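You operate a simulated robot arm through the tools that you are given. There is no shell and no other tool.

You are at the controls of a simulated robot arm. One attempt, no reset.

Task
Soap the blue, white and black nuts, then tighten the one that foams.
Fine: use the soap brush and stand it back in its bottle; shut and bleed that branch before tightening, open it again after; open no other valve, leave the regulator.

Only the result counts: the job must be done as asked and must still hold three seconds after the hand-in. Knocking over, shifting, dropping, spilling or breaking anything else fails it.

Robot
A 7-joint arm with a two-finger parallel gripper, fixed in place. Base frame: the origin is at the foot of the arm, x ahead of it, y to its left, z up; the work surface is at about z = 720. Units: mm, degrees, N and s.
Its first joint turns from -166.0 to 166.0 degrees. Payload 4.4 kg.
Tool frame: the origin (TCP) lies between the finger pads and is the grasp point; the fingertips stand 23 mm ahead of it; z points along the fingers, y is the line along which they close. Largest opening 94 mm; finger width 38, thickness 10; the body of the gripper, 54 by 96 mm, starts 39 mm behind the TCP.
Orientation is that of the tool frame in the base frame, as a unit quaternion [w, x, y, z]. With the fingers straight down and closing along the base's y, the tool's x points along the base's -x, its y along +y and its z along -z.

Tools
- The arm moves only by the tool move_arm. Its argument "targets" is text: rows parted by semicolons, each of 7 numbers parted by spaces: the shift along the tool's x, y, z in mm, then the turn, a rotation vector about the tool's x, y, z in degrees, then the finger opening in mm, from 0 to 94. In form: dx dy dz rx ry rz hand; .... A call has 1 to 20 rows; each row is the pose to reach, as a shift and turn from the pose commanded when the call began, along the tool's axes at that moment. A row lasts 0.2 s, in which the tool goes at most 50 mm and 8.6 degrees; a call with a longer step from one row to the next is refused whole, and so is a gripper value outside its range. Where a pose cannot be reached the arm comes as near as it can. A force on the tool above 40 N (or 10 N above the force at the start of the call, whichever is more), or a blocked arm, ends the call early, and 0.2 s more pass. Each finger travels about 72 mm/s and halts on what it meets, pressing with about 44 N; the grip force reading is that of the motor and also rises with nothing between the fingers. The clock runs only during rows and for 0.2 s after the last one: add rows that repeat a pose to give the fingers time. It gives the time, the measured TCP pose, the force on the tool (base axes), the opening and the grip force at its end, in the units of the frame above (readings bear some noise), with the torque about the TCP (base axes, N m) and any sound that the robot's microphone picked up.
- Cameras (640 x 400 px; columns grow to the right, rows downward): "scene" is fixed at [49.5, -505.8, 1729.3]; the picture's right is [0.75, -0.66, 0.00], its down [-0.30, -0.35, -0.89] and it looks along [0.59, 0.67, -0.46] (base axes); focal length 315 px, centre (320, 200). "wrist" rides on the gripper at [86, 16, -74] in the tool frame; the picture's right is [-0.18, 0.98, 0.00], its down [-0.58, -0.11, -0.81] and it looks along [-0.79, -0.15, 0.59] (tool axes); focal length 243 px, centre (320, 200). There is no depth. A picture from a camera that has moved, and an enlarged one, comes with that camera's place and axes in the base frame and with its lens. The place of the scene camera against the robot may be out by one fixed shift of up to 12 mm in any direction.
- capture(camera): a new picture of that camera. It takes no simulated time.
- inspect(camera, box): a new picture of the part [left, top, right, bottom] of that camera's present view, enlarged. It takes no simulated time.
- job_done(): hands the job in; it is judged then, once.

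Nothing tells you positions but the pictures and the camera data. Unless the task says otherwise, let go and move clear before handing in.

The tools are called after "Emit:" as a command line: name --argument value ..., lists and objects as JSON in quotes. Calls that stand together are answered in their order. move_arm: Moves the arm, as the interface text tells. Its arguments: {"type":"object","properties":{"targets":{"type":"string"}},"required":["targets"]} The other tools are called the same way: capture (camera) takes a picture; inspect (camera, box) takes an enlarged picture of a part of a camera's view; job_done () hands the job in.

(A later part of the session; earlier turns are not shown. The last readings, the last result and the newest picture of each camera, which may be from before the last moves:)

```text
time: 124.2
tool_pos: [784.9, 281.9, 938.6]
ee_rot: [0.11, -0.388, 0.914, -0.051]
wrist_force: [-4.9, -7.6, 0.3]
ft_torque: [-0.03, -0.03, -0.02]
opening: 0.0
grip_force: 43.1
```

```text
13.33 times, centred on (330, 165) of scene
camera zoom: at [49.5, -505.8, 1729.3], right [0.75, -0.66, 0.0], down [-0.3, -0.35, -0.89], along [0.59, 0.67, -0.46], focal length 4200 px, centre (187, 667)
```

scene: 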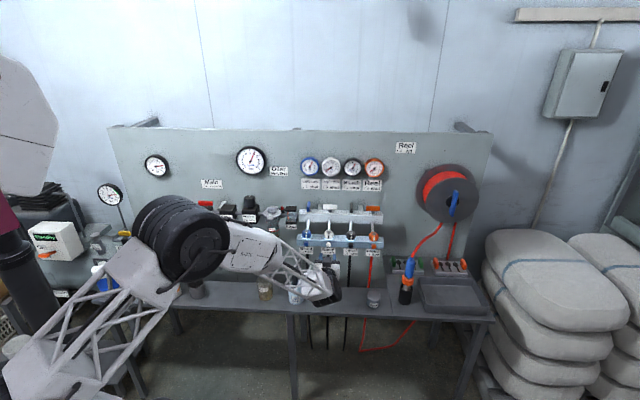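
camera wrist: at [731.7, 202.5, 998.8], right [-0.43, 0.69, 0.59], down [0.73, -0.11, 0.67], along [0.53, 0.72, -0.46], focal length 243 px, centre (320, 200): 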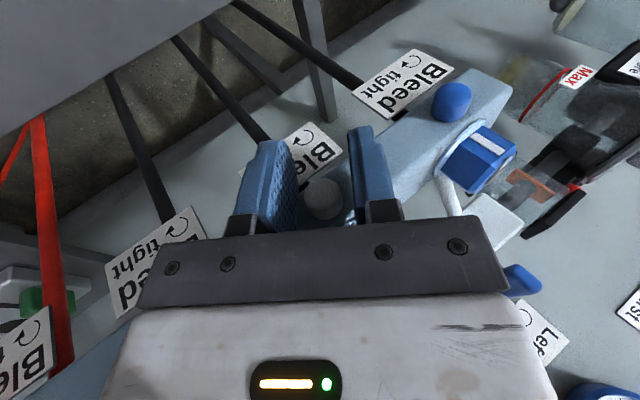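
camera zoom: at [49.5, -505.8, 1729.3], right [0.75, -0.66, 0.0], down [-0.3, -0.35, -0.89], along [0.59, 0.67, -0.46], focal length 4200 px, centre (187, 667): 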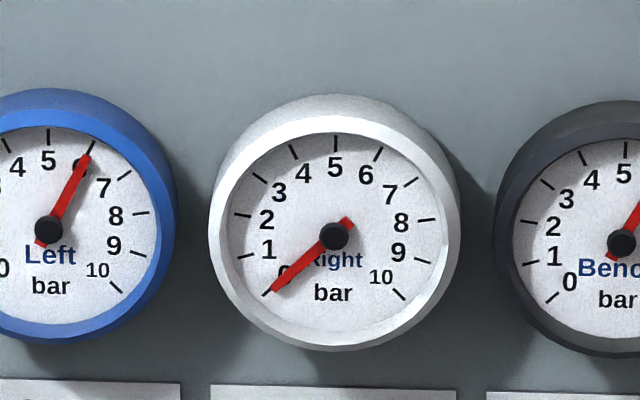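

The gauge has now dropped to a true zero, so the bleed did open (either from that last stroke or the press). I'll back off and look at everything before deciding how to close it.

Emit:
move_arm --targets "10 0 -3.5 0 0 0 0; 20 0 -5.5 0 0 0 15; 20 0 -5.5 0 0 0 30; 20 0 -5.5 0 0 0 34; 20 0 -5.5 0 0 0 34"

Emit:
inspect --camera "wrist" --box '[250, 130, 390, 240]'

Emit:
inspect --camera "scene" --box '[290, 150, 370, 270]'

Emit:
inspect --camera "scene" --box '[310, 150, 350, 180]'

```text
time: 125.5
tool_pos: [770.1, 268.6, 941.5]
ee_rot: [0.111, -0.387, 0.914, -0.051]
wrist_force: [-1.0, 0.0, 0.4]
ft_torque: [-0.04, -0.01, -0.03]
opening: 34.1
grip_force: 0.1
```

```text
3.64 times, centred on (320, 185) of wrist
camera zoom: at [683.6, 218.3, 995.8], right [-0.56, 0.82, -0.14], down [0.27, 0.35, 0.9], along [0.78, 0.46, -0.42], focal length 882 px, centre (320, 254)
```

zoom: 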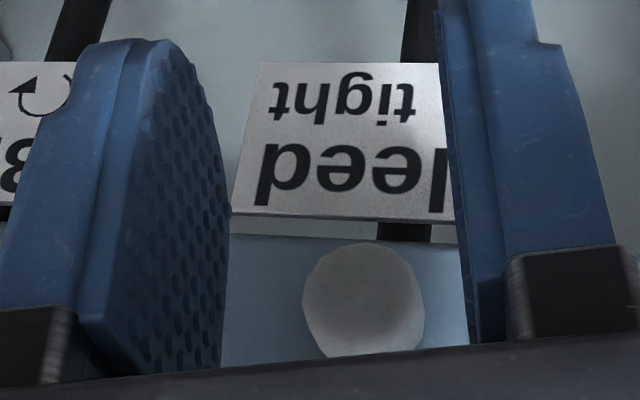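

```text
3.33 times, centred on (330, 210) of scene
camera zoom: at [49.5, -505.8, 1729.3], right [0.75, -0.66, 0.0], down [-0.3, -0.35, -0.89], along [0.59, 0.67, -0.46], focal length 1050 px, centre (287, 167)
```

zoom: 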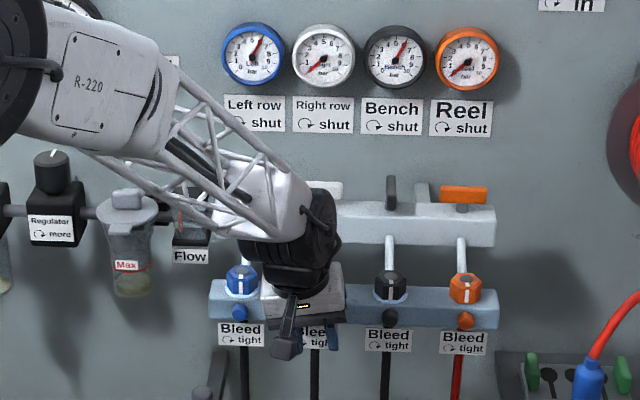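

```text
13.33 times, centred on (330, 165) of scene
camera zoom: at [49.5, -505.8, 1729.3], right [0.75, -0.66, 0.0], down [-0.3, -0.35, -0.89], along [0.59, 0.67, -0.46], focal length 4200 px, centre (187, 667)
```

zoom: 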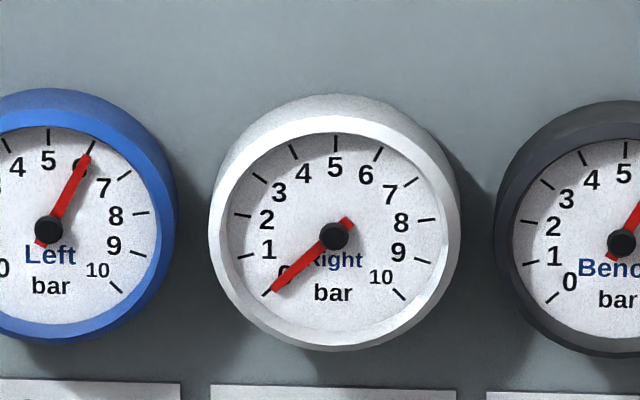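

Pressure is really zero: the branch is shut and bled. Now I must re-tighten the bleed. I'll lean the hand left, clasp the knob mid-pad again and make fast clockwise strokes.

Emit:
move_arm --targets "0 0 0 7.4 0 -1.3 34; 0 0 0 14.8 0 -2.6 34; 0 0 0 22.2 0 -3.9 34; 0 0 0 29.5 0 -5.2 34; -12 -0.4 2.6 29.5 0 -5.2 32; -20 -0.7 4.4 29.5 0 -5.2 30; -23.8 -0.7 5.2 29.5 0 -5.2 30; -23.8 -0.7 5.2 29.5 0 -5.2 30"

Emit:
inspect --camera "wrist" --box '[270, 140, 370, 230]'

Emit:
inspect --camera "scene" --box '[280, 200, 360, 270]'

```text
time: 127.2
tool_pos: [790.1, 285.4, 940.3]
ee_rot: [0.203, -0.387, 0.852, -0.286]
wrist_force: [-14.5, -6.9, 5.3]
ft_torque: [-0.12, -0.19, -0.29]
opening: 29.4
grip_force: 0.2
```

```text
4.44 times, centred on (320, 185) of wrist
camera zoom: at [684.8, 251.4, 974.8], right [-0.42, 0.67, -0.61], down [-0.04, 0.66, 0.75], along [0.91, 0.34, -0.25], focal length 1078 px, centre (320, 267)
```

zoom: 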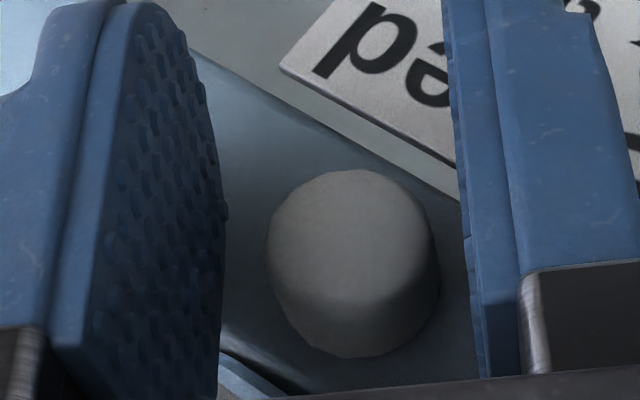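

```text
5.71 times, centred on (320, 235) of scene
camera zoom: at [49.5, -505.8, 1729.3], right [0.75, -0.66, 0.0], down [-0.3, -0.35, -0.89], along [0.59, 0.67, -0.46], focal length 1800 px, centre (320, 0)
```

zoom: 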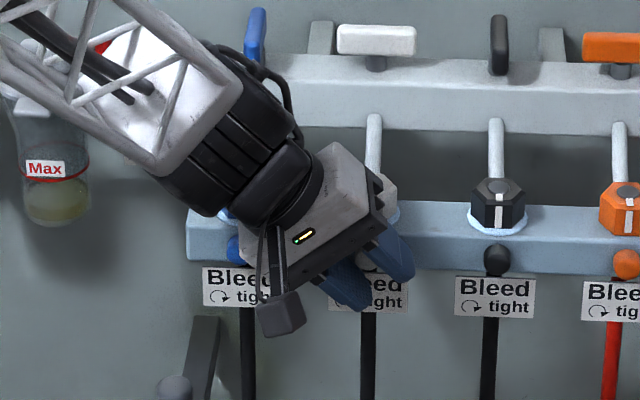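

Emit:
move_arm --targets "1 0 0 0 0 0 24; 1 0 0 0 0 0 14; 1 0 0 0 0 0 4; 1 0 0 0 0 0 0; 1 0 0 0 0 0 0"

Emit:
inspect --camera "wrist" --box '[290, 155, 350, 215]'

```text
time: 128.4
tool_pos: [787.9, 284.6, 939.6]
ee_rot: [0.202, -0.387, 0.853, -0.286]
wrist_force: [-12.8, 14.4, -6.6]
ft_torque: [-0.06, 0.08, 0.42]
opening: 17.2
grip_force: 44.9
```

```text
6.67 times, centred on (320, 185) of wrist
camera zoom: at [683.7, 251.2, 974.1], right [-0.42, 0.67, -0.61], down [-0.04, 0.66, 0.75], along [0.91, 0.34, -0.25], focal length 1618 px, centre (320, 300)
```

zoom: 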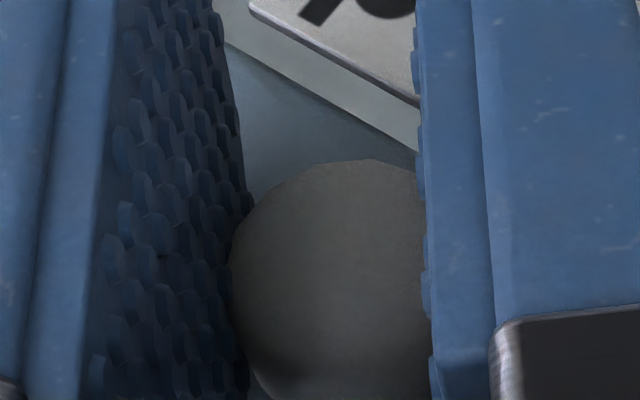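

Emit:
move_arm --targets "0 1.4 0 0 0 0 0; 0 1.4 0 -8.27 0 1.46 0; 0 1.4 0 -16.5 0 2.92 0; 0 1.4 0 -24.8 0 4.38 0; 0 1.4 0 -33.1 0 5.85 0; 0 1.4 0 -41.4 0 7.3 0; 0 1.4 0 -49.6 0 8.77 0; 0 1.4 0 -57.9 0 10.2 0; 0 1.4 0 -66.2 0 11.7 0; 0 1.4 0 -74.5 0 13.2 0; 0 1.4 0 -74.5 0 13.2 0"

Emit:
inspect --camera "wrist" --box '[290, 155, 350, 215]'

Emit:
inspect --camera "scene" --box '[290, 200, 370, 270]'

```text
time: 130.8
tool_pos: [786.9, 285.4, 939.5]
ee_rot: [-0.043, -0.338, 0.887, 0.312]
wrist_force: [-14.3, 14.4, 4.3]
ft_torque: [0.09, -0.04, 0.36]
opening: 16.6
grip_force: 44.3
```

```text
6.67 times, centred on (320, 185) of wrist
camera zoom: at [732.8, 202.1, 996.6], right [-0.42, 0.68, 0.6], down [0.74, -0.12, 0.66], along [0.52, 0.72, -0.46], focal length 1618 px, centre (320, 300)
```

zoom: 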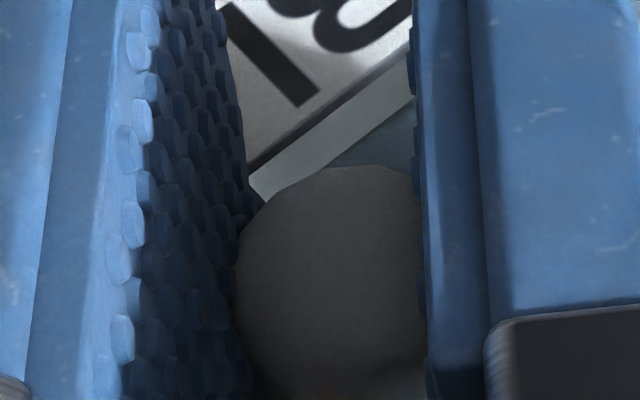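

```text
5.71 times, centred on (330, 235) of scene
camera zoom: at [49.5, -505.8, 1729.3], right [0.75, -0.66, 0.0], down [-0.3, -0.35, -0.89], along [0.59, 0.67, -0.46], focal length 1800 px, centre (263, 0)
```

zoom: 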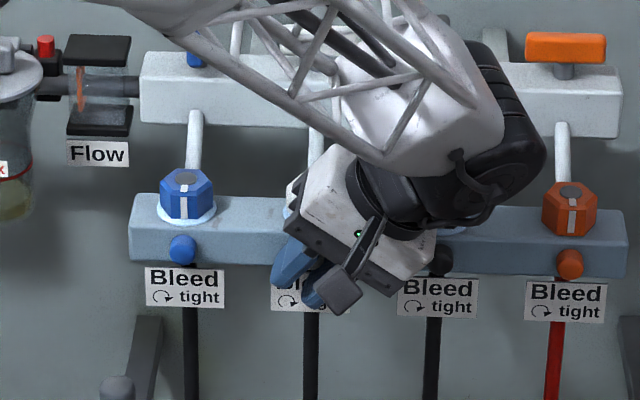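

I've made one clockwise stroke. I'll ratchet back with the fingers open and do another to be sure the bleed is seated.

Emit:
move_arm --targets "0.5 0 0 0 0 0 20; 0.5 0 0 0 0 0 28; 0.5 0 0 8.27 0 -1.46 28; 0.5 0 0 16.5 0 -2.92 28; 0.5 0 0 24.8 0 -4.38 28; 0.5 0 0 33.1 0 -5.85 28; 0.5 0 0 41.4 0 -7.3 28; 0.5 0 0 49.6 0 -8.77 28; 0.5 0 0 57.9 0 -10.2 28; 0.5 0 0 66.2 0 -11.7 28; 0.5 0 0 74.5 0 -13.2 28; 0 0 0 74.5 0 -13.2 16; 0 0 0 74.5 0 -13.2 4; 0 0 0 74.5 0 -13.2 0; 0 0 0 74.5 0 -13.2 0"

Emit:
inspect --camera "wrist" --box '[290, 155, 350, 215]'

```text
time: 134.1
tool_pos: [787.5, 284.9, 939.8]
ee_rot: [0.204, -0.387, 0.852, -0.287]
wrist_force: [9.6, -10.8, 9.6]
ft_torque: [0.1, -0.17, -0.28]
opening: 17.0
grip_force: 44.8
```

```text
6.67 times, centred on (320, 185) of wrist
camera zoom: at [683.2, 251.2, 973.9], right [-0.42, 0.67, -0.61], down [-0.04, 0.66, 0.75], along [0.91, 0.34, -0.25], focal length 1618 px, centre (320, 300)
```

zoom: 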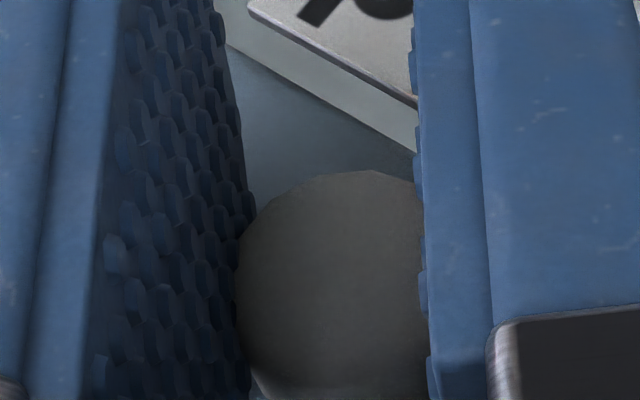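

Emit:
move_arm --targets "0 -1.3 0 0 0 0 0; 0 -1.3 0 -8.27 0 1.46 0; 0 -1.3 0 -16.5 0 2.92 0; 0 -1.3 0 -24.8 0 4.38 0; 0 -1.3 0 -33.1 0 5.85 0; 0 -1.3 0 -41.4 0 7.3 0; 0 -1.3 0 -49.6 0 8.77 0; 0 -1.3 0 -57.9 0 10.2 0; 0 -1.3 0 -66.2 0 11.7 0; 0 -1.3 0 -74.5 0 13.2 0; 0 -1.3 0 -74.5 0 13.2 0"

Emit:
inspect --camera "wrist" --box '[290, 155, 350, 215]'

Emit:
inspect --camera "scene" --box '[310, 150, 350, 180]'

```text
time: 135.5
tool_pos: [787.4, 285.5, 938.0]
ee_rot: [0.071, -0.381, 0.921, 0.041]
wrist_force: [-6.5, 5.8, 2.7]
ft_torque: [0.09, -0.07, 0.19]
opening: 16.3
grip_force: 44.8
stopped in row 7: the force on the tool passed its limit at 43 N (the readings are from after the stop); the commanded pose is now the measured one
```

```text
6.67 times, centred on (320, 185) of wrist
camera zoom: at [707.8, 226.4, 997.5], right [-0.57, 0.82, 0.05], down [0.4, 0.22, 0.89], along [0.72, 0.52, -0.46], focal length 1618 px, centre (320, 300)
```

zoom: 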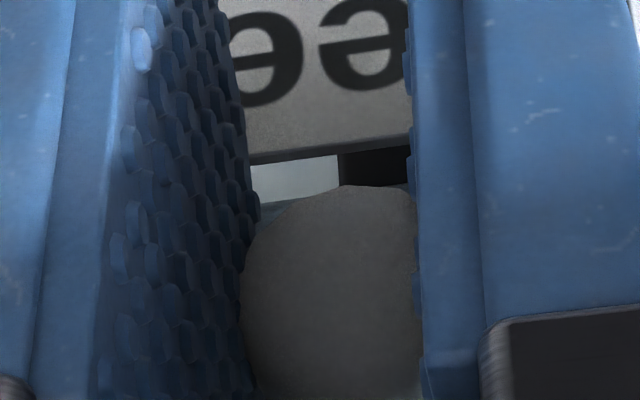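

```text
13.33 times, centred on (330, 165) of scene
camera zoom: at [49.5, -505.8, 1729.3], right [0.75, -0.66, 0.0], down [-0.3, -0.35, -0.89], along [0.59, 0.67, -0.46], focal length 4200 px, centre (187, 667)
```

zoom: 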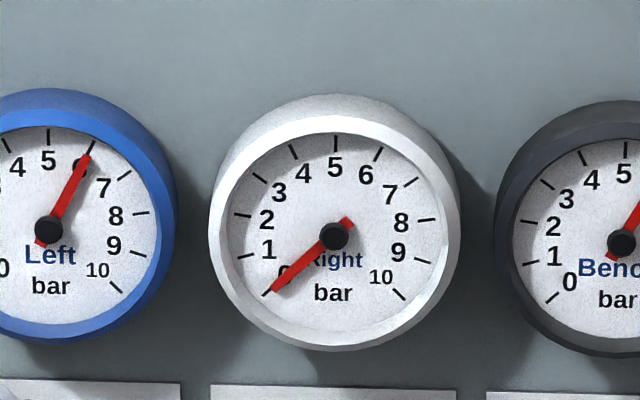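

The cw stroke ended against firm resistance, so I take the bleed as seated; I'll verify with pressure later. Now I'll release, move out and up, and set up over the white nut.

Emit:
move_arm --targets "0 0 0 0 0 0 22; 0 0 0 0 0 0 34; 10 0 -1.8 0 0 0 40; 24.6 0 -4.3 0 0 0 50; 20 0 -45 3.9 0 0 60; 12 0 -90 3.9 0 0 60; 5 0 -130 3.9 0 0 60; 5 0 -130 3.9 0 0 60"

Emit:
capture --camera "wrist"

Emit:
inspect --camera "wrist" --box '[250, 40, 410, 190]'

Emit:
inspect --camera "scene" --box '[290, 190, 370, 270]'

```text
time: 137.3
tool_pos: [769.0, 263.1, 1064.0]
ee_rot: [0.083, -0.379, 0.922, 0.009]
wrist_force: [-0.2, -0.9, 0.2]
ft_torque: [-0.01, 0.03, 0.01]
opening: 60.1
grip_force: 0.1
```

```text
taken
camera wrist: at [686.4, 208.3, 1121.9], right [-0.56, 0.83, -0.02], down [0.36, 0.26, 0.89], along [0.75, 0.49, -0.45], focal length 243 px, centre (320, 200)
```

wrist: 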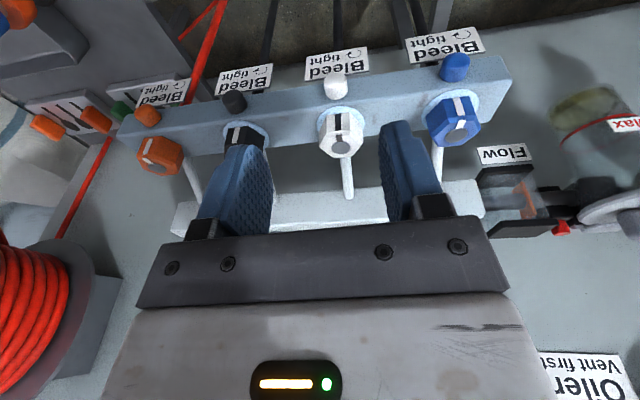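

```text
2.67 times, centred on (330, 115) of wrist
camera zoom: at [686.4, 208.3, 1121.9], right [-0.56, 0.83, -0.02], down [0.36, 0.26, 0.89], along [0.75, 0.49, -0.45], focal length 647 px, centre (293, 427)
```

zoom: 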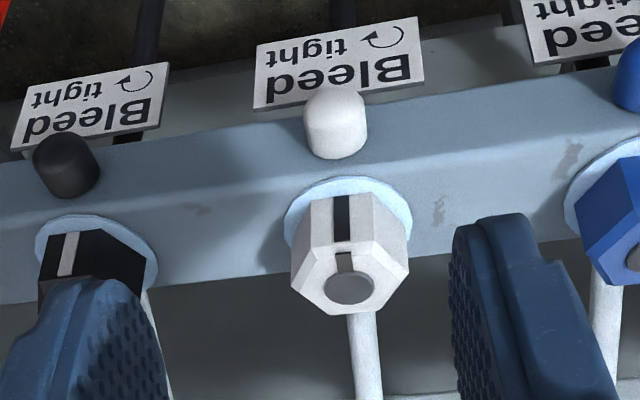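

```text
5.00 times, centred on (330, 230) of scene
camera zoom: at [49.5, -505.8, 1729.3], right [0.75, -0.66, 0.0], down [-0.3, -0.35, -0.89], along [0.59, 0.67, -0.46], focal length 1575 px, centre (270, 50)
```

zoom: 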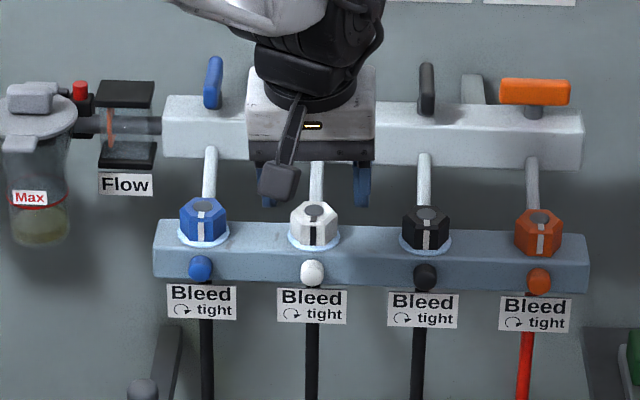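

The gauge still reads zero and the nut is clear of foam. The nut axis is at about (823, 320), top z≈978; I'll bring the hand vertical above it, turned so the fingers line up with two flats clear of the tube.

Emit:
move_arm --targets "-17 0 7.6 -1.26 2.07 -7.56 60; -34 -0.1 15.2 -2.5 4.14 -15.1 60; -51 -0.1 22.7 -3.77 6.21 -22.7 60; -67.9 -0.2 30.3 -5.03 8.28 -30.25 60; -67.9 -0.2 30.3 -5.03 8.28 -30.25 60"

Emit:
capture --camera "wrist"

Emit:
inspect --camera "wrist" --box '[240, 40, 400, 190]'

Emit:
inspect --camera "scene" --box '[290, 180, 370, 260]'

```text
time: 138.5
tool_pos: [820.8, 314.0, 1046.2]
ee_rot: [0.002, -0.609, 0.793, -0.001]
wrist_force: [-0.3, 0.8, -0.2]
ft_torque: [0.04, 0.0, 0.01]
opening: 60.1
grip_force: 0.0
```

```text
taken
camera wrist: at [784.4, 234.4, 1120.0], right [-0.9, 0.43, 0.0], down [0.25, 0.53, 0.81], along [0.35, 0.73, -0.59], focal length 243 px, centre (320, 200)
```

wrist: 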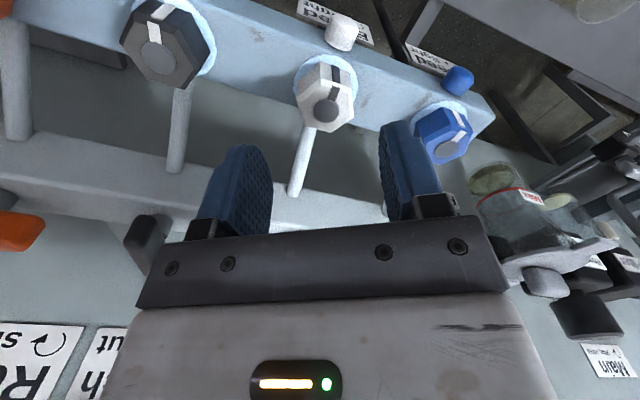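

```text
2.67 times, centred on (320, 115) of wrist
camera zoom: at [784.4, 234.4, 1120.0], right [-0.9, 0.43, 0.0], down [0.25, 0.53, 0.81], along [0.35, 0.73, -0.59], focal length 647 px, centre (320, 427)
```

zoom: 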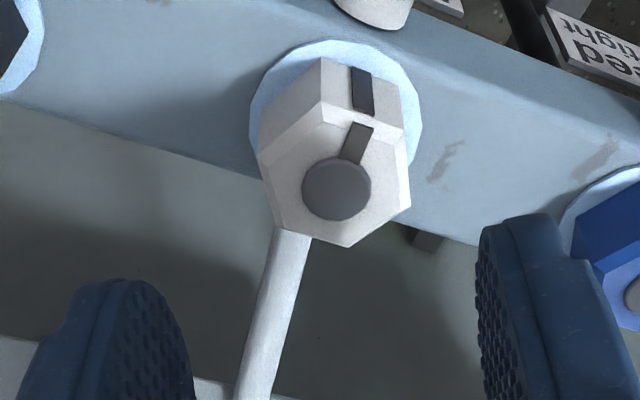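

```text
5.00 times, centred on (330, 220) of scene
camera zoom: at [49.5, -505.8, 1729.3], right [0.75, -0.66, 0.0], down [-0.3, -0.35, -0.89], along [0.59, 0.67, -0.46], focal length 1575 px, centre (270, 100)
```

zoom: 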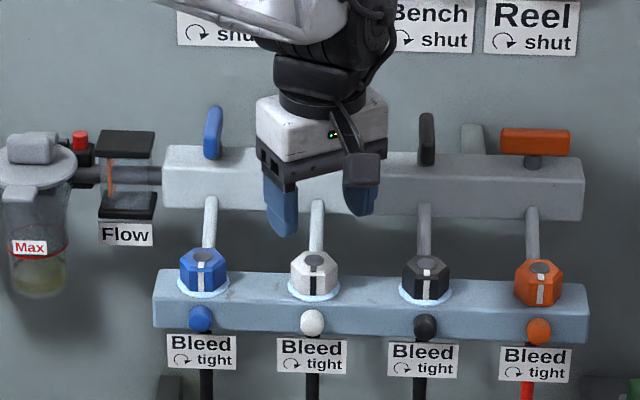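

Fingers line up with the nut's two free flats, with the tube clear behind. I'll lower straight down around it.

Emit:
move_arm --targets "1.5 0 18 0 0 0 54; 1.5 0 36 0 0 0 50; 1.5 0 50 0 0 0 50; 1.5 0 58 0 0 0 50; 1.5 0 64 0 0 0 50; 1.5 0 64 0 0 0 50"

Emit:
capture --camera "wrist"

Emit:
inspect --camera "wrist" --box '[240, 100, 400, 230]'

Emit:
inspect --camera "scene" --box '[300, 200, 360, 260]'

```text
time: 139.9
tool_pos: [823.1, 312.3, 983.4]
ee_rot: [0.001, -0.609, 0.793, 0.0]
wrist_force: [0.1, -0.8, -0.3]
ft_torque: [0.01, -0.01, -0.03]
opening: 50.1
grip_force: 0.1
```

```text
taken
camera wrist: at [785.4, 233.4, 1056.8], right [-0.9, 0.43, 0.0], down [0.25, 0.53, 0.81], along [0.35, 0.73, -0.59], focal length 243 px, centre (320, 200)
```

wrist: 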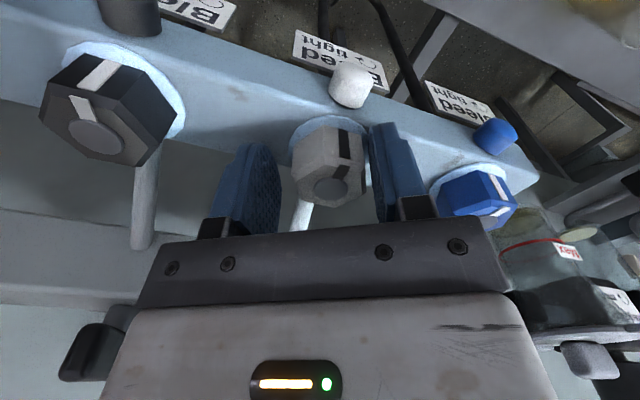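

```text
3.08 times, centred on (320, 165) of wrist
camera zoom: at [785.4, 233.4, 1056.8], right [-0.9, 0.43, 0.0], down [0.25, 0.53, 0.81], along [0.35, 0.73, -0.59], focal length 746 px, centre (320, 308)
```

zoom: 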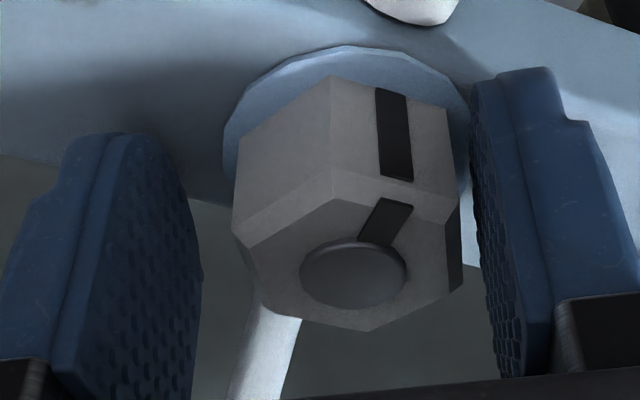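

```text
6.67 times, centred on (330, 230) of scene
camera zoom: at [49.5, -505.8, 1729.3], right [0.75, -0.66, 0.0], down [-0.3, -0.35, -0.89], along [0.59, 0.67, -0.46], focal length 2100 px, centre (253, 0)
```

zoom: 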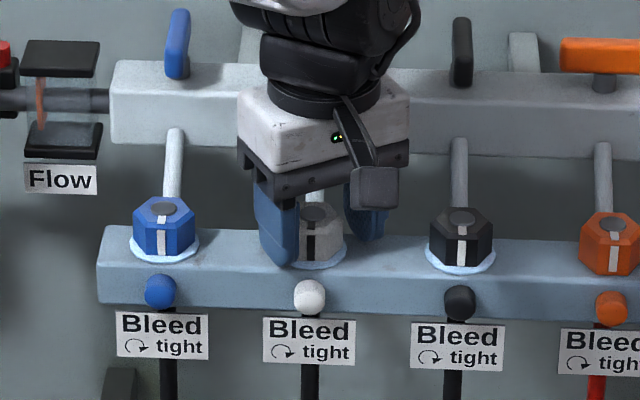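

Emit:
move_arm --targets "-1 1.7 0 0 0 0 50; -2.5 3.5 2 0 0 0 50; -2.5 3.5 4 0 0 0 50; -2.5 3.5 5 0 0 0 46; -2.5 3.5 5 0 0 0 46"

Emit:
inspect --camera "wrist" --box '[240, 100, 400, 230]'

```text
time: 141.1
tool_pos: [820.4, 315.3, 978.5]
ee_rot: [0.002, -0.609, 0.793, -0.001]
wrist_force: [-1.0, 2.4, 19.1]
ft_torque: [0.06, 0.62, -0.04]
opening: 46.6
grip_force: 0.5
```

```text
3.08 times, centred on (320, 165) of wrist
camera zoom: at [782.5, 236.5, 1053.1], right [-0.9, 0.43, 0.0], down [0.25, 0.53, 0.81], along [0.35, 0.73, -0.59], focal length 746 px, centre (320, 308)
```

zoom: 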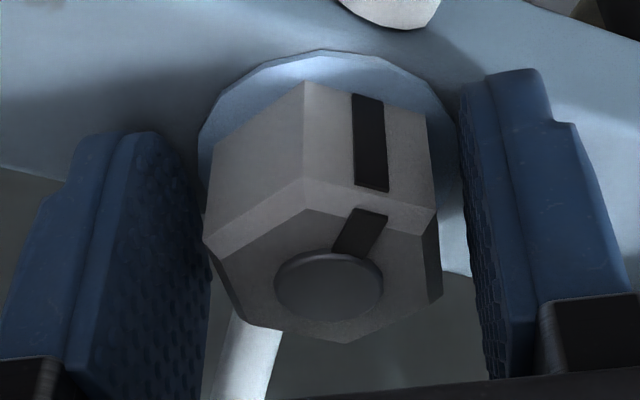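

Fingertips just touched the block top. I'll lift 1.5 mm and close on the flats.

Emit:
move_arm --targets "0 -1 -1.7 0 0 0 44; 0 -1 -1.7 0 0 0 36; 0 -1 -1.7 0 0 0 28; 0 -1 -1.7 0 0 0 20; 0 -1 -1.7 0 0 0 20"

Emit:
inspect --camera "wrist" --box '[240, 100, 400, 230]'

```text
time: 142.3
tool_pos: [819.9, 316.1, 979.0]
ee_rot: [0.0, -0.609, 0.793, 0.0]
wrist_force: [-31.8, 0.8, 7.4]
ft_torque: [-0.37, 0.45, 0.12]
opening: 35.1
grip_force: 16.6
```

```text
3.08 times, centred on (320, 165) of wrist
camera zoom: at [781.9, 236.6, 1053.3], right [-0.9, 0.43, 0.0], down [0.26, 0.53, 0.81], along [0.35, 0.73, -0.59], focal length 746 px, centre (320, 308)
```

zoom: 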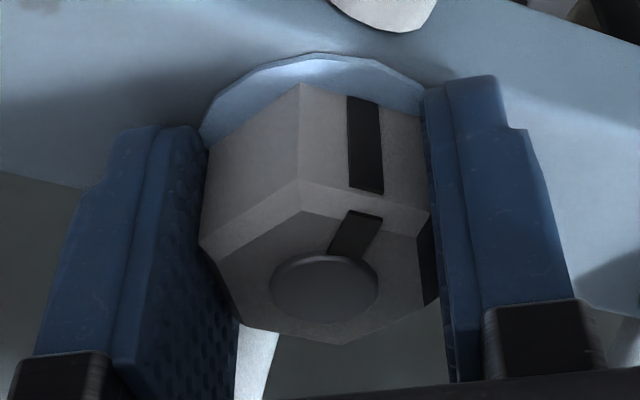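

Emit:
move_arm --targets "0 1.2 0 0 0 0 15; 0 2.3 0 0 0 0 5; 0 2.3 0 0 0 0 0; 0 2.3 0 0 0 0 0"

```text
time: 143.5
tool_pos: [820.2, 315.1, 980.0]
ee_rot: [0.002, -0.608, 0.794, 0.0]
wrist_force: [12.3, 3.7, -6.5]
ft_torque: [-0.17, 0.58, -0.11]
opening: 34.6
grip_force: 45.4
stopped in row 4: the force on the tool passed its limit at 44 N (the readings are from after the stop); the commanded pose is now the measured one
```

The nut is gripped firmly on its flats (34.6 mm, 45 N). I'll turn it clockwise about its own axis, 20° first, checking torque.

Emit:
move_arm --targets "-0.03 0.74 0 0 0 5 0; -0.13 1.48 0 0 0 10 0; -0.29 2.2 0 0 0 15 0; -0.51 2.91 0 0 0 20 0; -0.51 2.91 0 0 0 20 0"

Emit:
inspect --camera "wrist" --box '[240, 100, 400, 230]'

Emit:
inspect --camera "scene" --box '[300, 200, 360, 260]'

```text
time: 144.1
tool_pos: [819.1, 317.0, 978.2]
ee_rot: [0.003, -0.54, 0.842, 0.0]
wrist_force: [11.8, 3.4, -6.7]
ft_torque: [0.39, 0.42, 0.0]
opening: 34.5
grip_force: 45.3
stopped in row 3: the force on the tool passed its limit at 44 N (the readings are from after the stop); the commanded pose is now the measured one
```

```text
3.08 times, centred on (320, 165) of wrist
camera zoom: at [768.2, 244.1, 1053.0], right [-0.82, 0.58, 0.0], down [0.34, 0.48, 0.81], along [0.47, 0.66, -0.59], focal length 746 px, centre (320, 308)
```

zoom: 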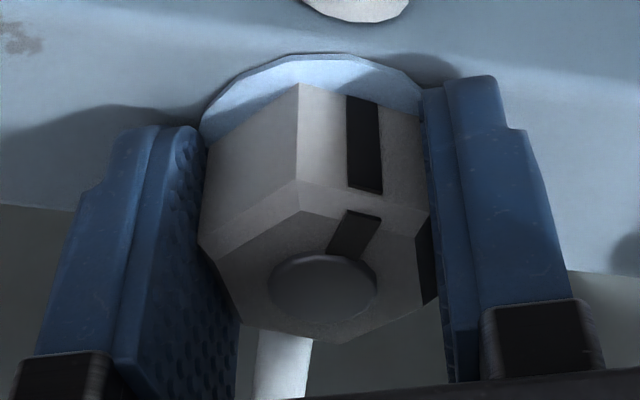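

```text
6.67 times, centred on (330, 230) of scene
camera zoom: at [49.5, -505.8, 1729.3], right [0.75, -0.66, 0.0], down [-0.3, -0.35, -0.89], along [0.59, 0.67, -0.46], focal length 2100 px, centre (253, 0)
```

zoom: 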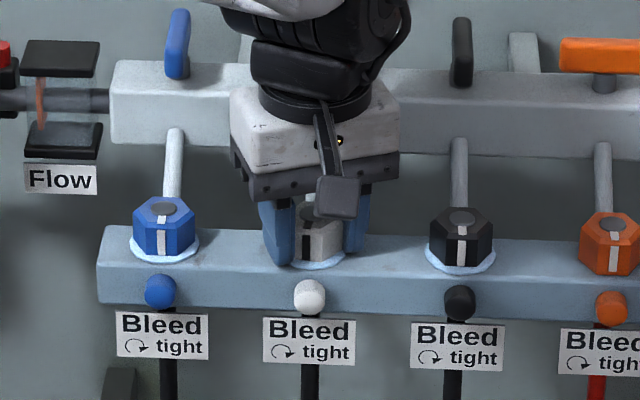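

The nut follows the hand (about 10° turned). I'll trim out the side force and continue in smaller steps.

Emit:
move_arm --targets "-0.6 -0.7 0 0 0 0 0; -0.62 -0.2 0 0 0 3 0; -0.65 0.2 0 0 0 6 0; -0.65 0.2 0 0 0 6 0"

```text
time: 145.1
tool_pos: [818.7, 315.8, 979.2]
ee_rot: [0.003, -0.495, 0.869, -0.002]
wrist_force: [15.5, -12.3, -6.2]
ft_torque: [-0.74, 0.91, -0.03]
opening: 34.5
grip_force: 45.0
```

Emit:
move_arm --targets "0 -1.2 0 0 0 0 0; 0 -1.2 0 0 0 3 0; -0.05 -1.2 0 0 0 6 0; -0.05 -1.2 0 0 0 6 0"

```text
time: 146.1
tool_pos: [818.4, 315.3, 979.3]
ee_rot: [0.004, -0.45, 0.893, -0.001]
wrist_force: [-29.1, -21.1, 1.3]
ft_torque: [0.11, 0.89, 0.05]
opening: 34.9
grip_force: 44.8
```

Emit:
inspect --camera "wrist" --box '[240, 100, 400, 230]'

Emit:
inspect --camera "scene" --box '[300, 200, 360, 260]'

```text
3.08 times, centred on (320, 165) of wrist
camera zoom: at [754.3, 256.9, 1053.1], right [-0.68, 0.73, 0.0], down [0.43, 0.4, 0.81], along [0.59, 0.55, -0.59], focal length 746 px, centre (320, 308)
```

zoom: 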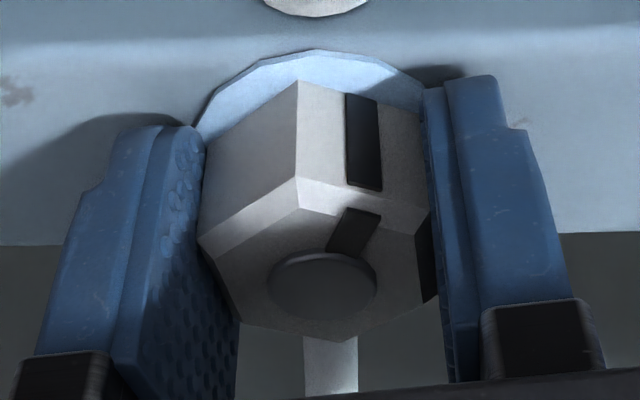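

```text
6.67 times, centred on (330, 230) of scene
camera zoom: at [49.5, -505.8, 1729.3], right [0.75, -0.66, 0.0], down [-0.3, -0.35, -0.89], along [0.59, 0.67, -0.46], focal length 2100 px, centre (253, 0)
```

zoom: 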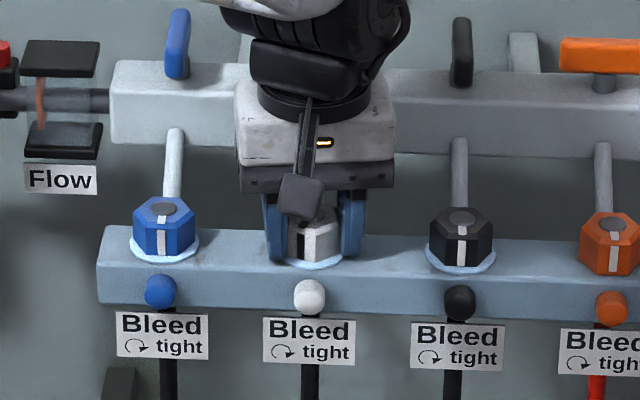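

Emit:
move_arm --targets "1.2 0.6 0 0 0 0 0; 2.2 0.8 0 0 0 0 0; 2.2 1.3 0 0 0 3 0; 2.2 1.8 0 0 0 6 0; 2.2 1.8 0 0 0 6 0"

```text
time: 147.3
tool_pos: [817.7, 314.8, 980.7]
ee_rot: [0.004, -0.402, 0.916, 0.0]
wrist_force: [25.9, 20.3, -14.8]
ft_torque: [0.88, 0.37, 0.04]
opening: 34.9
grip_force: 45.0
```

Emit:
move_arm --targets "-1.05 -0.2 0 0 0 0 0; -1.06 0.3 0 0 0 3.5 0; -1.1 0.95 0 0 0 7 0; -1.15 1.5 0 0 0 10.5 0; -1.15 1.5 0 0 0 10.5 0"

```text
time: 148.5
tool_pos: [817.6, 316.9, 980.8]
ee_rot: [0.004, -0.315, 0.949, 0.0]
wrist_force: [17.2, -14.8, 1.4]
ft_torque: [-0.51, 1.19, -0.11]
opening: 34.4
grip_force: 45.3
```

Emit:
move_arm --targets "-0.1 -1 0 0 0 0 0; -0.1 -0.5 0 0 0 3.5 0; -0.15 0 0 0 0 7 0; -0.2 0.5 0 0 0 10.5 0; -0.2 0.5 0 0 0 10.5 0"

Emit:
inspect --camera "wrist" --box '[240, 100, 400, 230]'

Emit:
inspect --camera "scene" --box '[300, 200, 360, 260]'

```text
time: 149.8
tool_pos: [817.0, 317.1, 979.8]
ee_rot: [0.004, -0.227, 0.974, 0.0]
wrist_force: [6.3, -4.2, -6.3]
ft_torque: [-0.05, -0.14, 0.0]
opening: 34.6
grip_force: 45.0
stopped in row 5: the force on the tool passed its limit at 41 N (the readings are from after the stop); the commanded pose is now the measured one
```

```text
3.08 times, centred on (320, 165) of wrist
camera zoom: at [732.3, 293.1, 1053.6], right [-0.27, 0.96, 0.0], down [0.56, 0.16, 0.81], along [0.78, 0.22, -0.59], focal length 746 px, centre (320, 308)
```

zoom: 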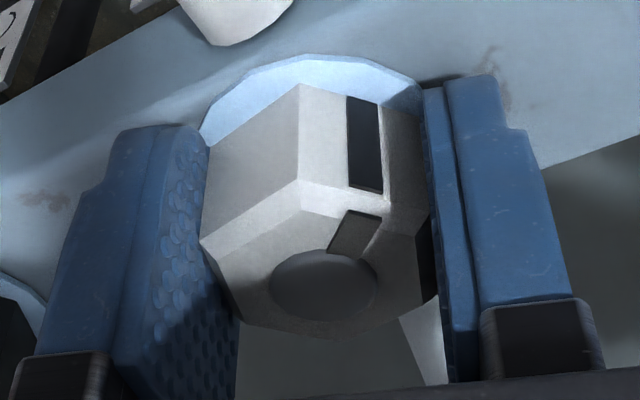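

```text
6.67 times, centred on (330, 230) of scene
camera zoom: at [49.5, -505.8, 1729.3], right [0.75, -0.66, 0.0], down [-0.3, -0.35, -0.89], along [0.59, 0.67, -0.46], focal length 2100 px, centre (253, 0)
```

zoom: 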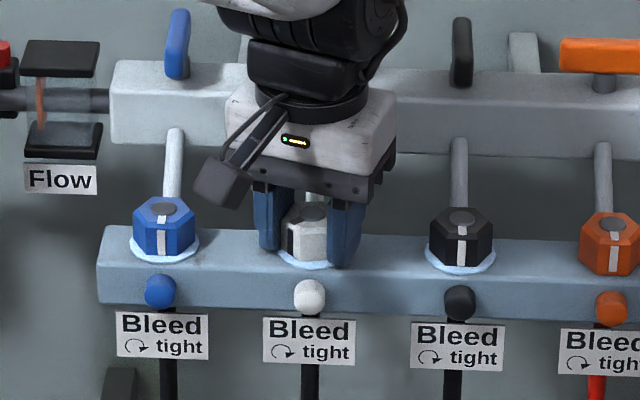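

Emit:
move_arm --targets "0 0.5 0 0 0 3 0; 0 1 0 0 0 6 0; 0 1.3 0 0 0 9 0; 0 1.3 0 0 0 9 0"

Emit:
inspect --camera "wrist" --box '[240, 100, 400, 230]'

```text
time: 150.8
tool_pos: [816.6, 317.6, 979.0]
ee_rot: [0.004, -0.151, 0.989, 0.0]
wrist_force: [26.7, -24.1, -4.4]
ft_torque: [-0.57, 0.66, -0.13]
opening: 34.7
grip_force: 44.5
```

```text
3.08 times, centred on (320, 165) of wrist
camera zoom: at [729.4, 307.2, 1053.6], right [-0.12, 0.99, 0.0], down [0.58, 0.07, 0.81], along [0.81, 0.09, -0.59], focal length 746 px, centre (320, 308)
```

zoom: 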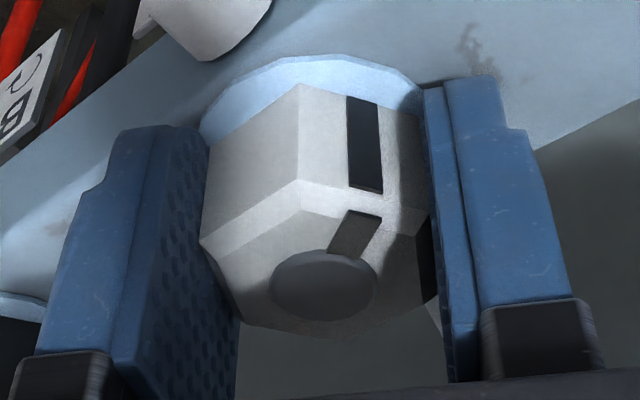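

About 58° turned so far, no hard stop yet and the finger is now near the tube. I'll open, swing back around the nut, and take a second bite.

Emit:
move_arm --targets "0 0 0 0 0 0 45; 0 0 -3 0 0 0 58; 0 0 -4 0 0 0 60; -0.09 -1.25 -4 0 0 -8 60; -0.35 -2.48 -4 0 0 -16 60; -0.78 -3.66 -4 0 0 -24 60; -1.37 -4.77 -4 0 0 -32 60; -2.1 -5.79 -4 0 0 -40 60; -2.98 -6.69 -4 0 0 -48 60; -3.97 -7.46 -4 0 0 -56 60; -4.23 -7.63 -4 0 0 -58 60; -4.23 -7.63 -4 0 0 -58 60"

Emit:
inspect --camera "wrist" --box '[240, 100, 400, 230]'

Emit:
inspect --camera "scene" --box '[300, 200, 360, 260]'

```text
time: 153.4
tool_pos: [823.3, 311.6, 984.5]
ee_rot: [0.003, -0.613, 0.79, -0.001]
wrist_force: [0.0, 0.6, 0.1]
ft_torque: [0.0, 0.03, -0.06]
opening: 59.7
grip_force: 0.0
```

```text
3.08 times, centred on (320, 165) of wrist
camera zoom: at [785.4, 232.5, 1057.6], right [-0.9, 0.43, -0.01], down [0.25, 0.53, 0.81], along [0.35, 0.73, -0.59], focal length 746 px, centre (320, 308)
```

zoom: 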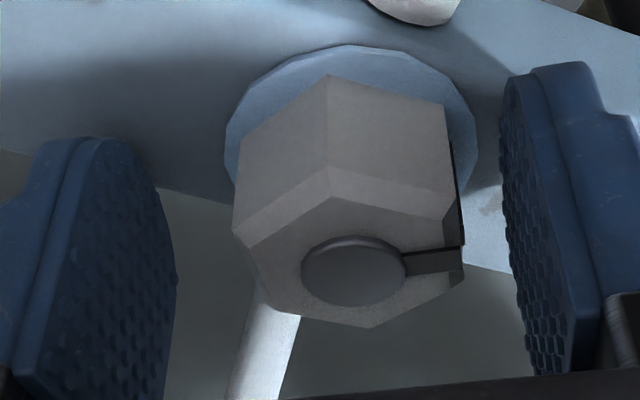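

```text
6.67 times, centred on (330, 230) of scene
camera zoom: at [49.5, -505.8, 1729.3], right [0.75, -0.66, 0.0], down [-0.3, -0.35, -0.89], along [0.59, 0.67, -0.46], focal length 2100 px, centre (253, 0)
```

zoom: 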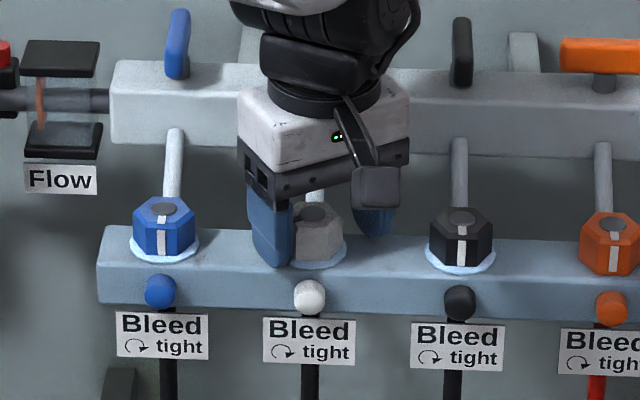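

Emit:
move_arm --targets "0 2 2 0 0 0 55; 0 3.8 4 0 0 0 46; 0 3.8 4 0 0 0 36; 0 3.8 4 0 0 0 20; 0 3.8 4 0 0 0 0; 0 3.8 4 0 0 0 0"

Emit:
inspect --camera "wrist" --box '[240, 100, 400, 230]'

```text
time: 154.8
tool_pos: [819.4, 312.7, 981.1]
ee_rot: [0.002, -0.611, 0.792, -0.001]
wrist_force: [-10.8, 8.8, 3.4]
ft_torque: [0.87, 0.97, 0.05]
opening: 35.2
grip_force: 45.9
```

```text
3.08 times, centred on (320, 165) of wrist
camera zoom: at [781.2, 233.9, 1054.0], right [-0.9, 0.43, -0.01], down [0.25, 0.53, 0.81], along [0.35, 0.73, -0.59], focal length 746 px, centre (320, 308)
```

zoom: 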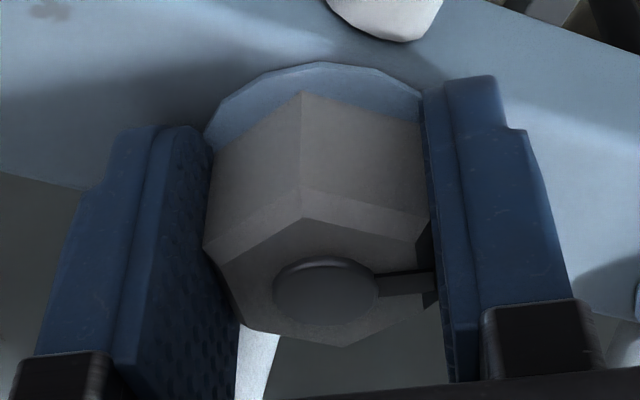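

Emit:
move_arm --targets "-0.2 0.8 0 0 0 0 0; -0.2 1.3 0 0 0 3.5 0; -0.25 1.9 0 0 0 7 0; -0.35 2.4 0 0 0 10.5 0; -0.35 2.4 0 0 0 10.5 0"

```text
time: 155.9
tool_pos: [818.0, 314.0, 980.4]
ee_rot: [0.005, -0.536, 0.844, -0.001]
wrist_force: [10.6, 4.2, -6.8]
ft_torque: [0.28, 0.57, 0.11]
opening: 34.6
grip_force: 44.7
stopped in row 5: the force on the tool passed its limit at 42 N (the readings are from after the stop); the commanded pose is now the measured one
```

Emit:
move_arm --targets "-0.25 -0.5 0 0 0 0 0; -0.27 -0.1 0 0 0 3.5 0; -0.3 0.4 0 0 0 7 0; -0.3 0.4 0 0 0 7 0"

```text
time: 156.9
tool_pos: [817.9, 313.3, 980.0]
ee_rot: [0.005, -0.483, 0.875, -0.002]
wrist_force: [16.1, -2.2, -7.6]
ft_torque: [0.01, 0.72, 1.24]
opening: 36.3
grip_force: 44.6
```

Torque has jumped to 1.24 N·m and the flats are starting to pry the fingers — the nut is coming tight. One small extra nudge to make sure it's seated.

Emit:
move_arm --targets "0 0.2 0 0 0 2 0; 0 0.3 0 0 0 4 0; 0 0.3 0 0 0 4 0"

Emit:
inspect --camera "wrist" --box '[240, 100, 400, 230]'

Emit:
inspect --camera "scene" --box '[300, 200, 360, 260]'

```text
time: 157.7
tool_pos: [817.3, 313.5, 981.0]
ee_rot: [0.004, -0.452, 0.892, -0.001]
wrist_force: [22.4, -8.3, -8.0]
ft_torque: [0.28, 0.51, 1.1]
opening: 37.5
grip_force: 45.0
```

```text
3.08 times, centred on (320, 165) of wrist
camera zoom: at [752.7, 254.2, 1054.2], right [-0.68, 0.73, 0.0], down [0.42, 0.4, 0.81], along [0.59, 0.55, -0.58], focal length 746 px, centre (320, 308)
```

zoom: 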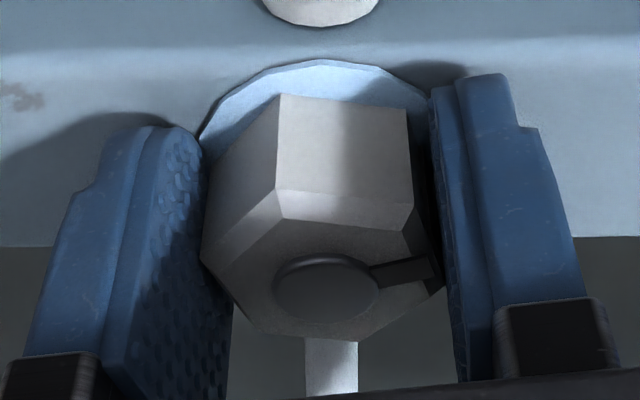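

```text
6.67 times, centred on (330, 230) of scene
camera zoom: at [49.5, -505.8, 1729.3], right [0.75, -0.66, 0.0], down [-0.3, -0.35, -0.89], along [0.59, 0.67, -0.46], focal length 2100 px, centre (253, 0)
```

zoom: 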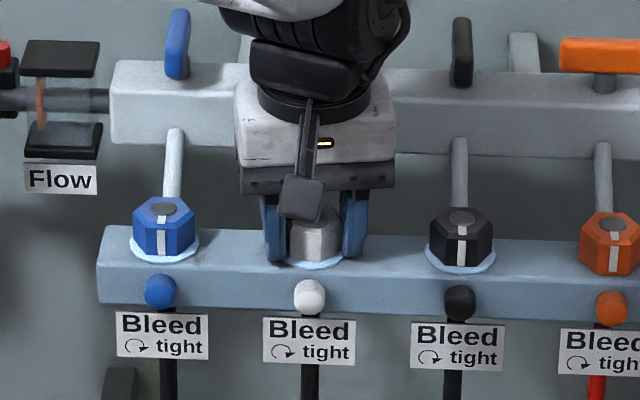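

The nut is seated — it no longer follows while torque stays above 1.1 N·m. I'll release it and lift clear.

Emit:
move_arm --targets "0 0 0 0 0 -4 45; 0 0 0 0 0 -4 60; 0 0 -15 0 0 -4 60; 0 0 -50 0 0 -4 60; 0 0 -90 0 0 -4 60; 0 0 -130 0 0 -4 60; 0 0 -160 0 0 -4 60; 0 0 -160 0 0 -4 60"

Emit:
capture --camera "wrist"

Emit:
inspect --camera "scene" --box '[290, 145, 390, 265]'

Emit:
inspect --camera "scene" --box '[310, 215, 350, 265]'

```text
time: 159.5
tool_pos: [816.4, 315.4, 1140.3]
ee_rot: [0.004, -0.484, 0.875, -0.001]
wrist_force: [0.2, -0.2, 0.5]
ft_torque: [0.01, -0.02, 0.02]
opening: 60.4
grip_force: 0.0
```

```text
taken
camera wrist: at [756.4, 250.4, 1214.3], right [-0.73, 0.68, -0.01], down [0.39, 0.43, 0.81], along [0.55, 0.59, -0.58], focal length 243 px, centre (320, 200)
```

wrist: 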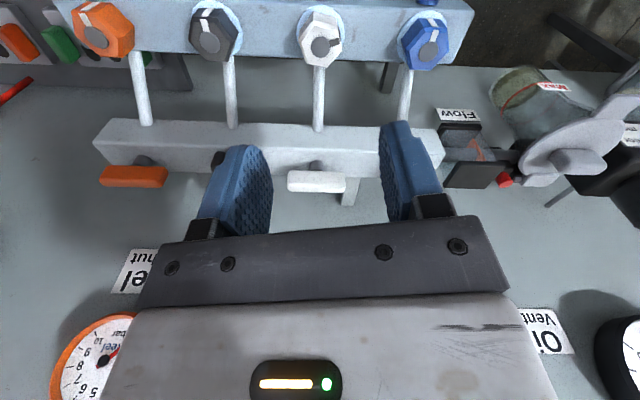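

```text
3.33 times, centred on (340, 205) of scene
camera zoom: at [49.5, -505.8, 1729.3], right [0.75, -0.66, 0.0], down [-0.3, -0.35, -0.89], along [0.59, 0.67, -0.46], focal length 1050 px, centre (253, 183)
```

zoom: 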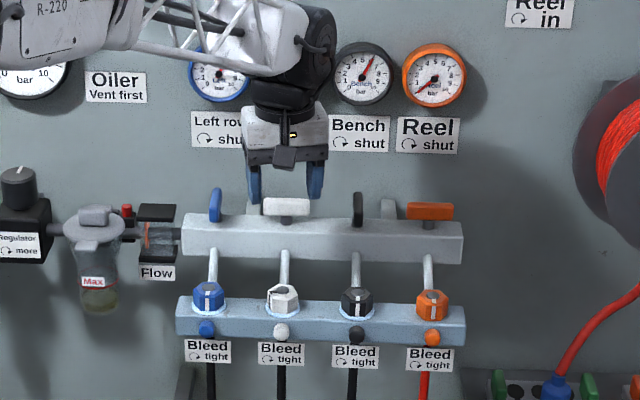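

```text
8.00 times, centred on (330, 240) of scene
camera zoom: at [49.5, -505.8, 1729.3], right [0.75, -0.66, 0.0], down [-0.3, -0.35, -0.89], along [0.59, 0.67, -0.46], focal length 2520 px, centre (240, -120)
```

zoom: 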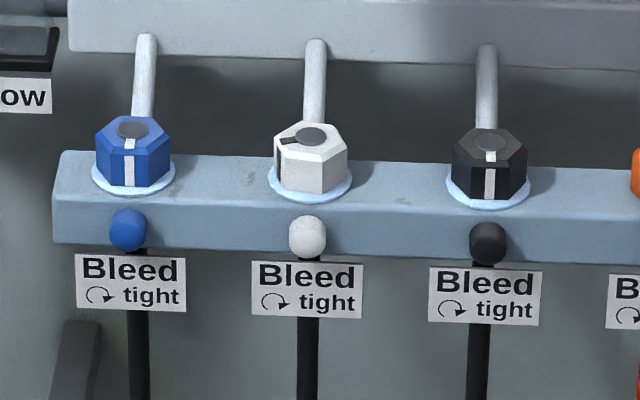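

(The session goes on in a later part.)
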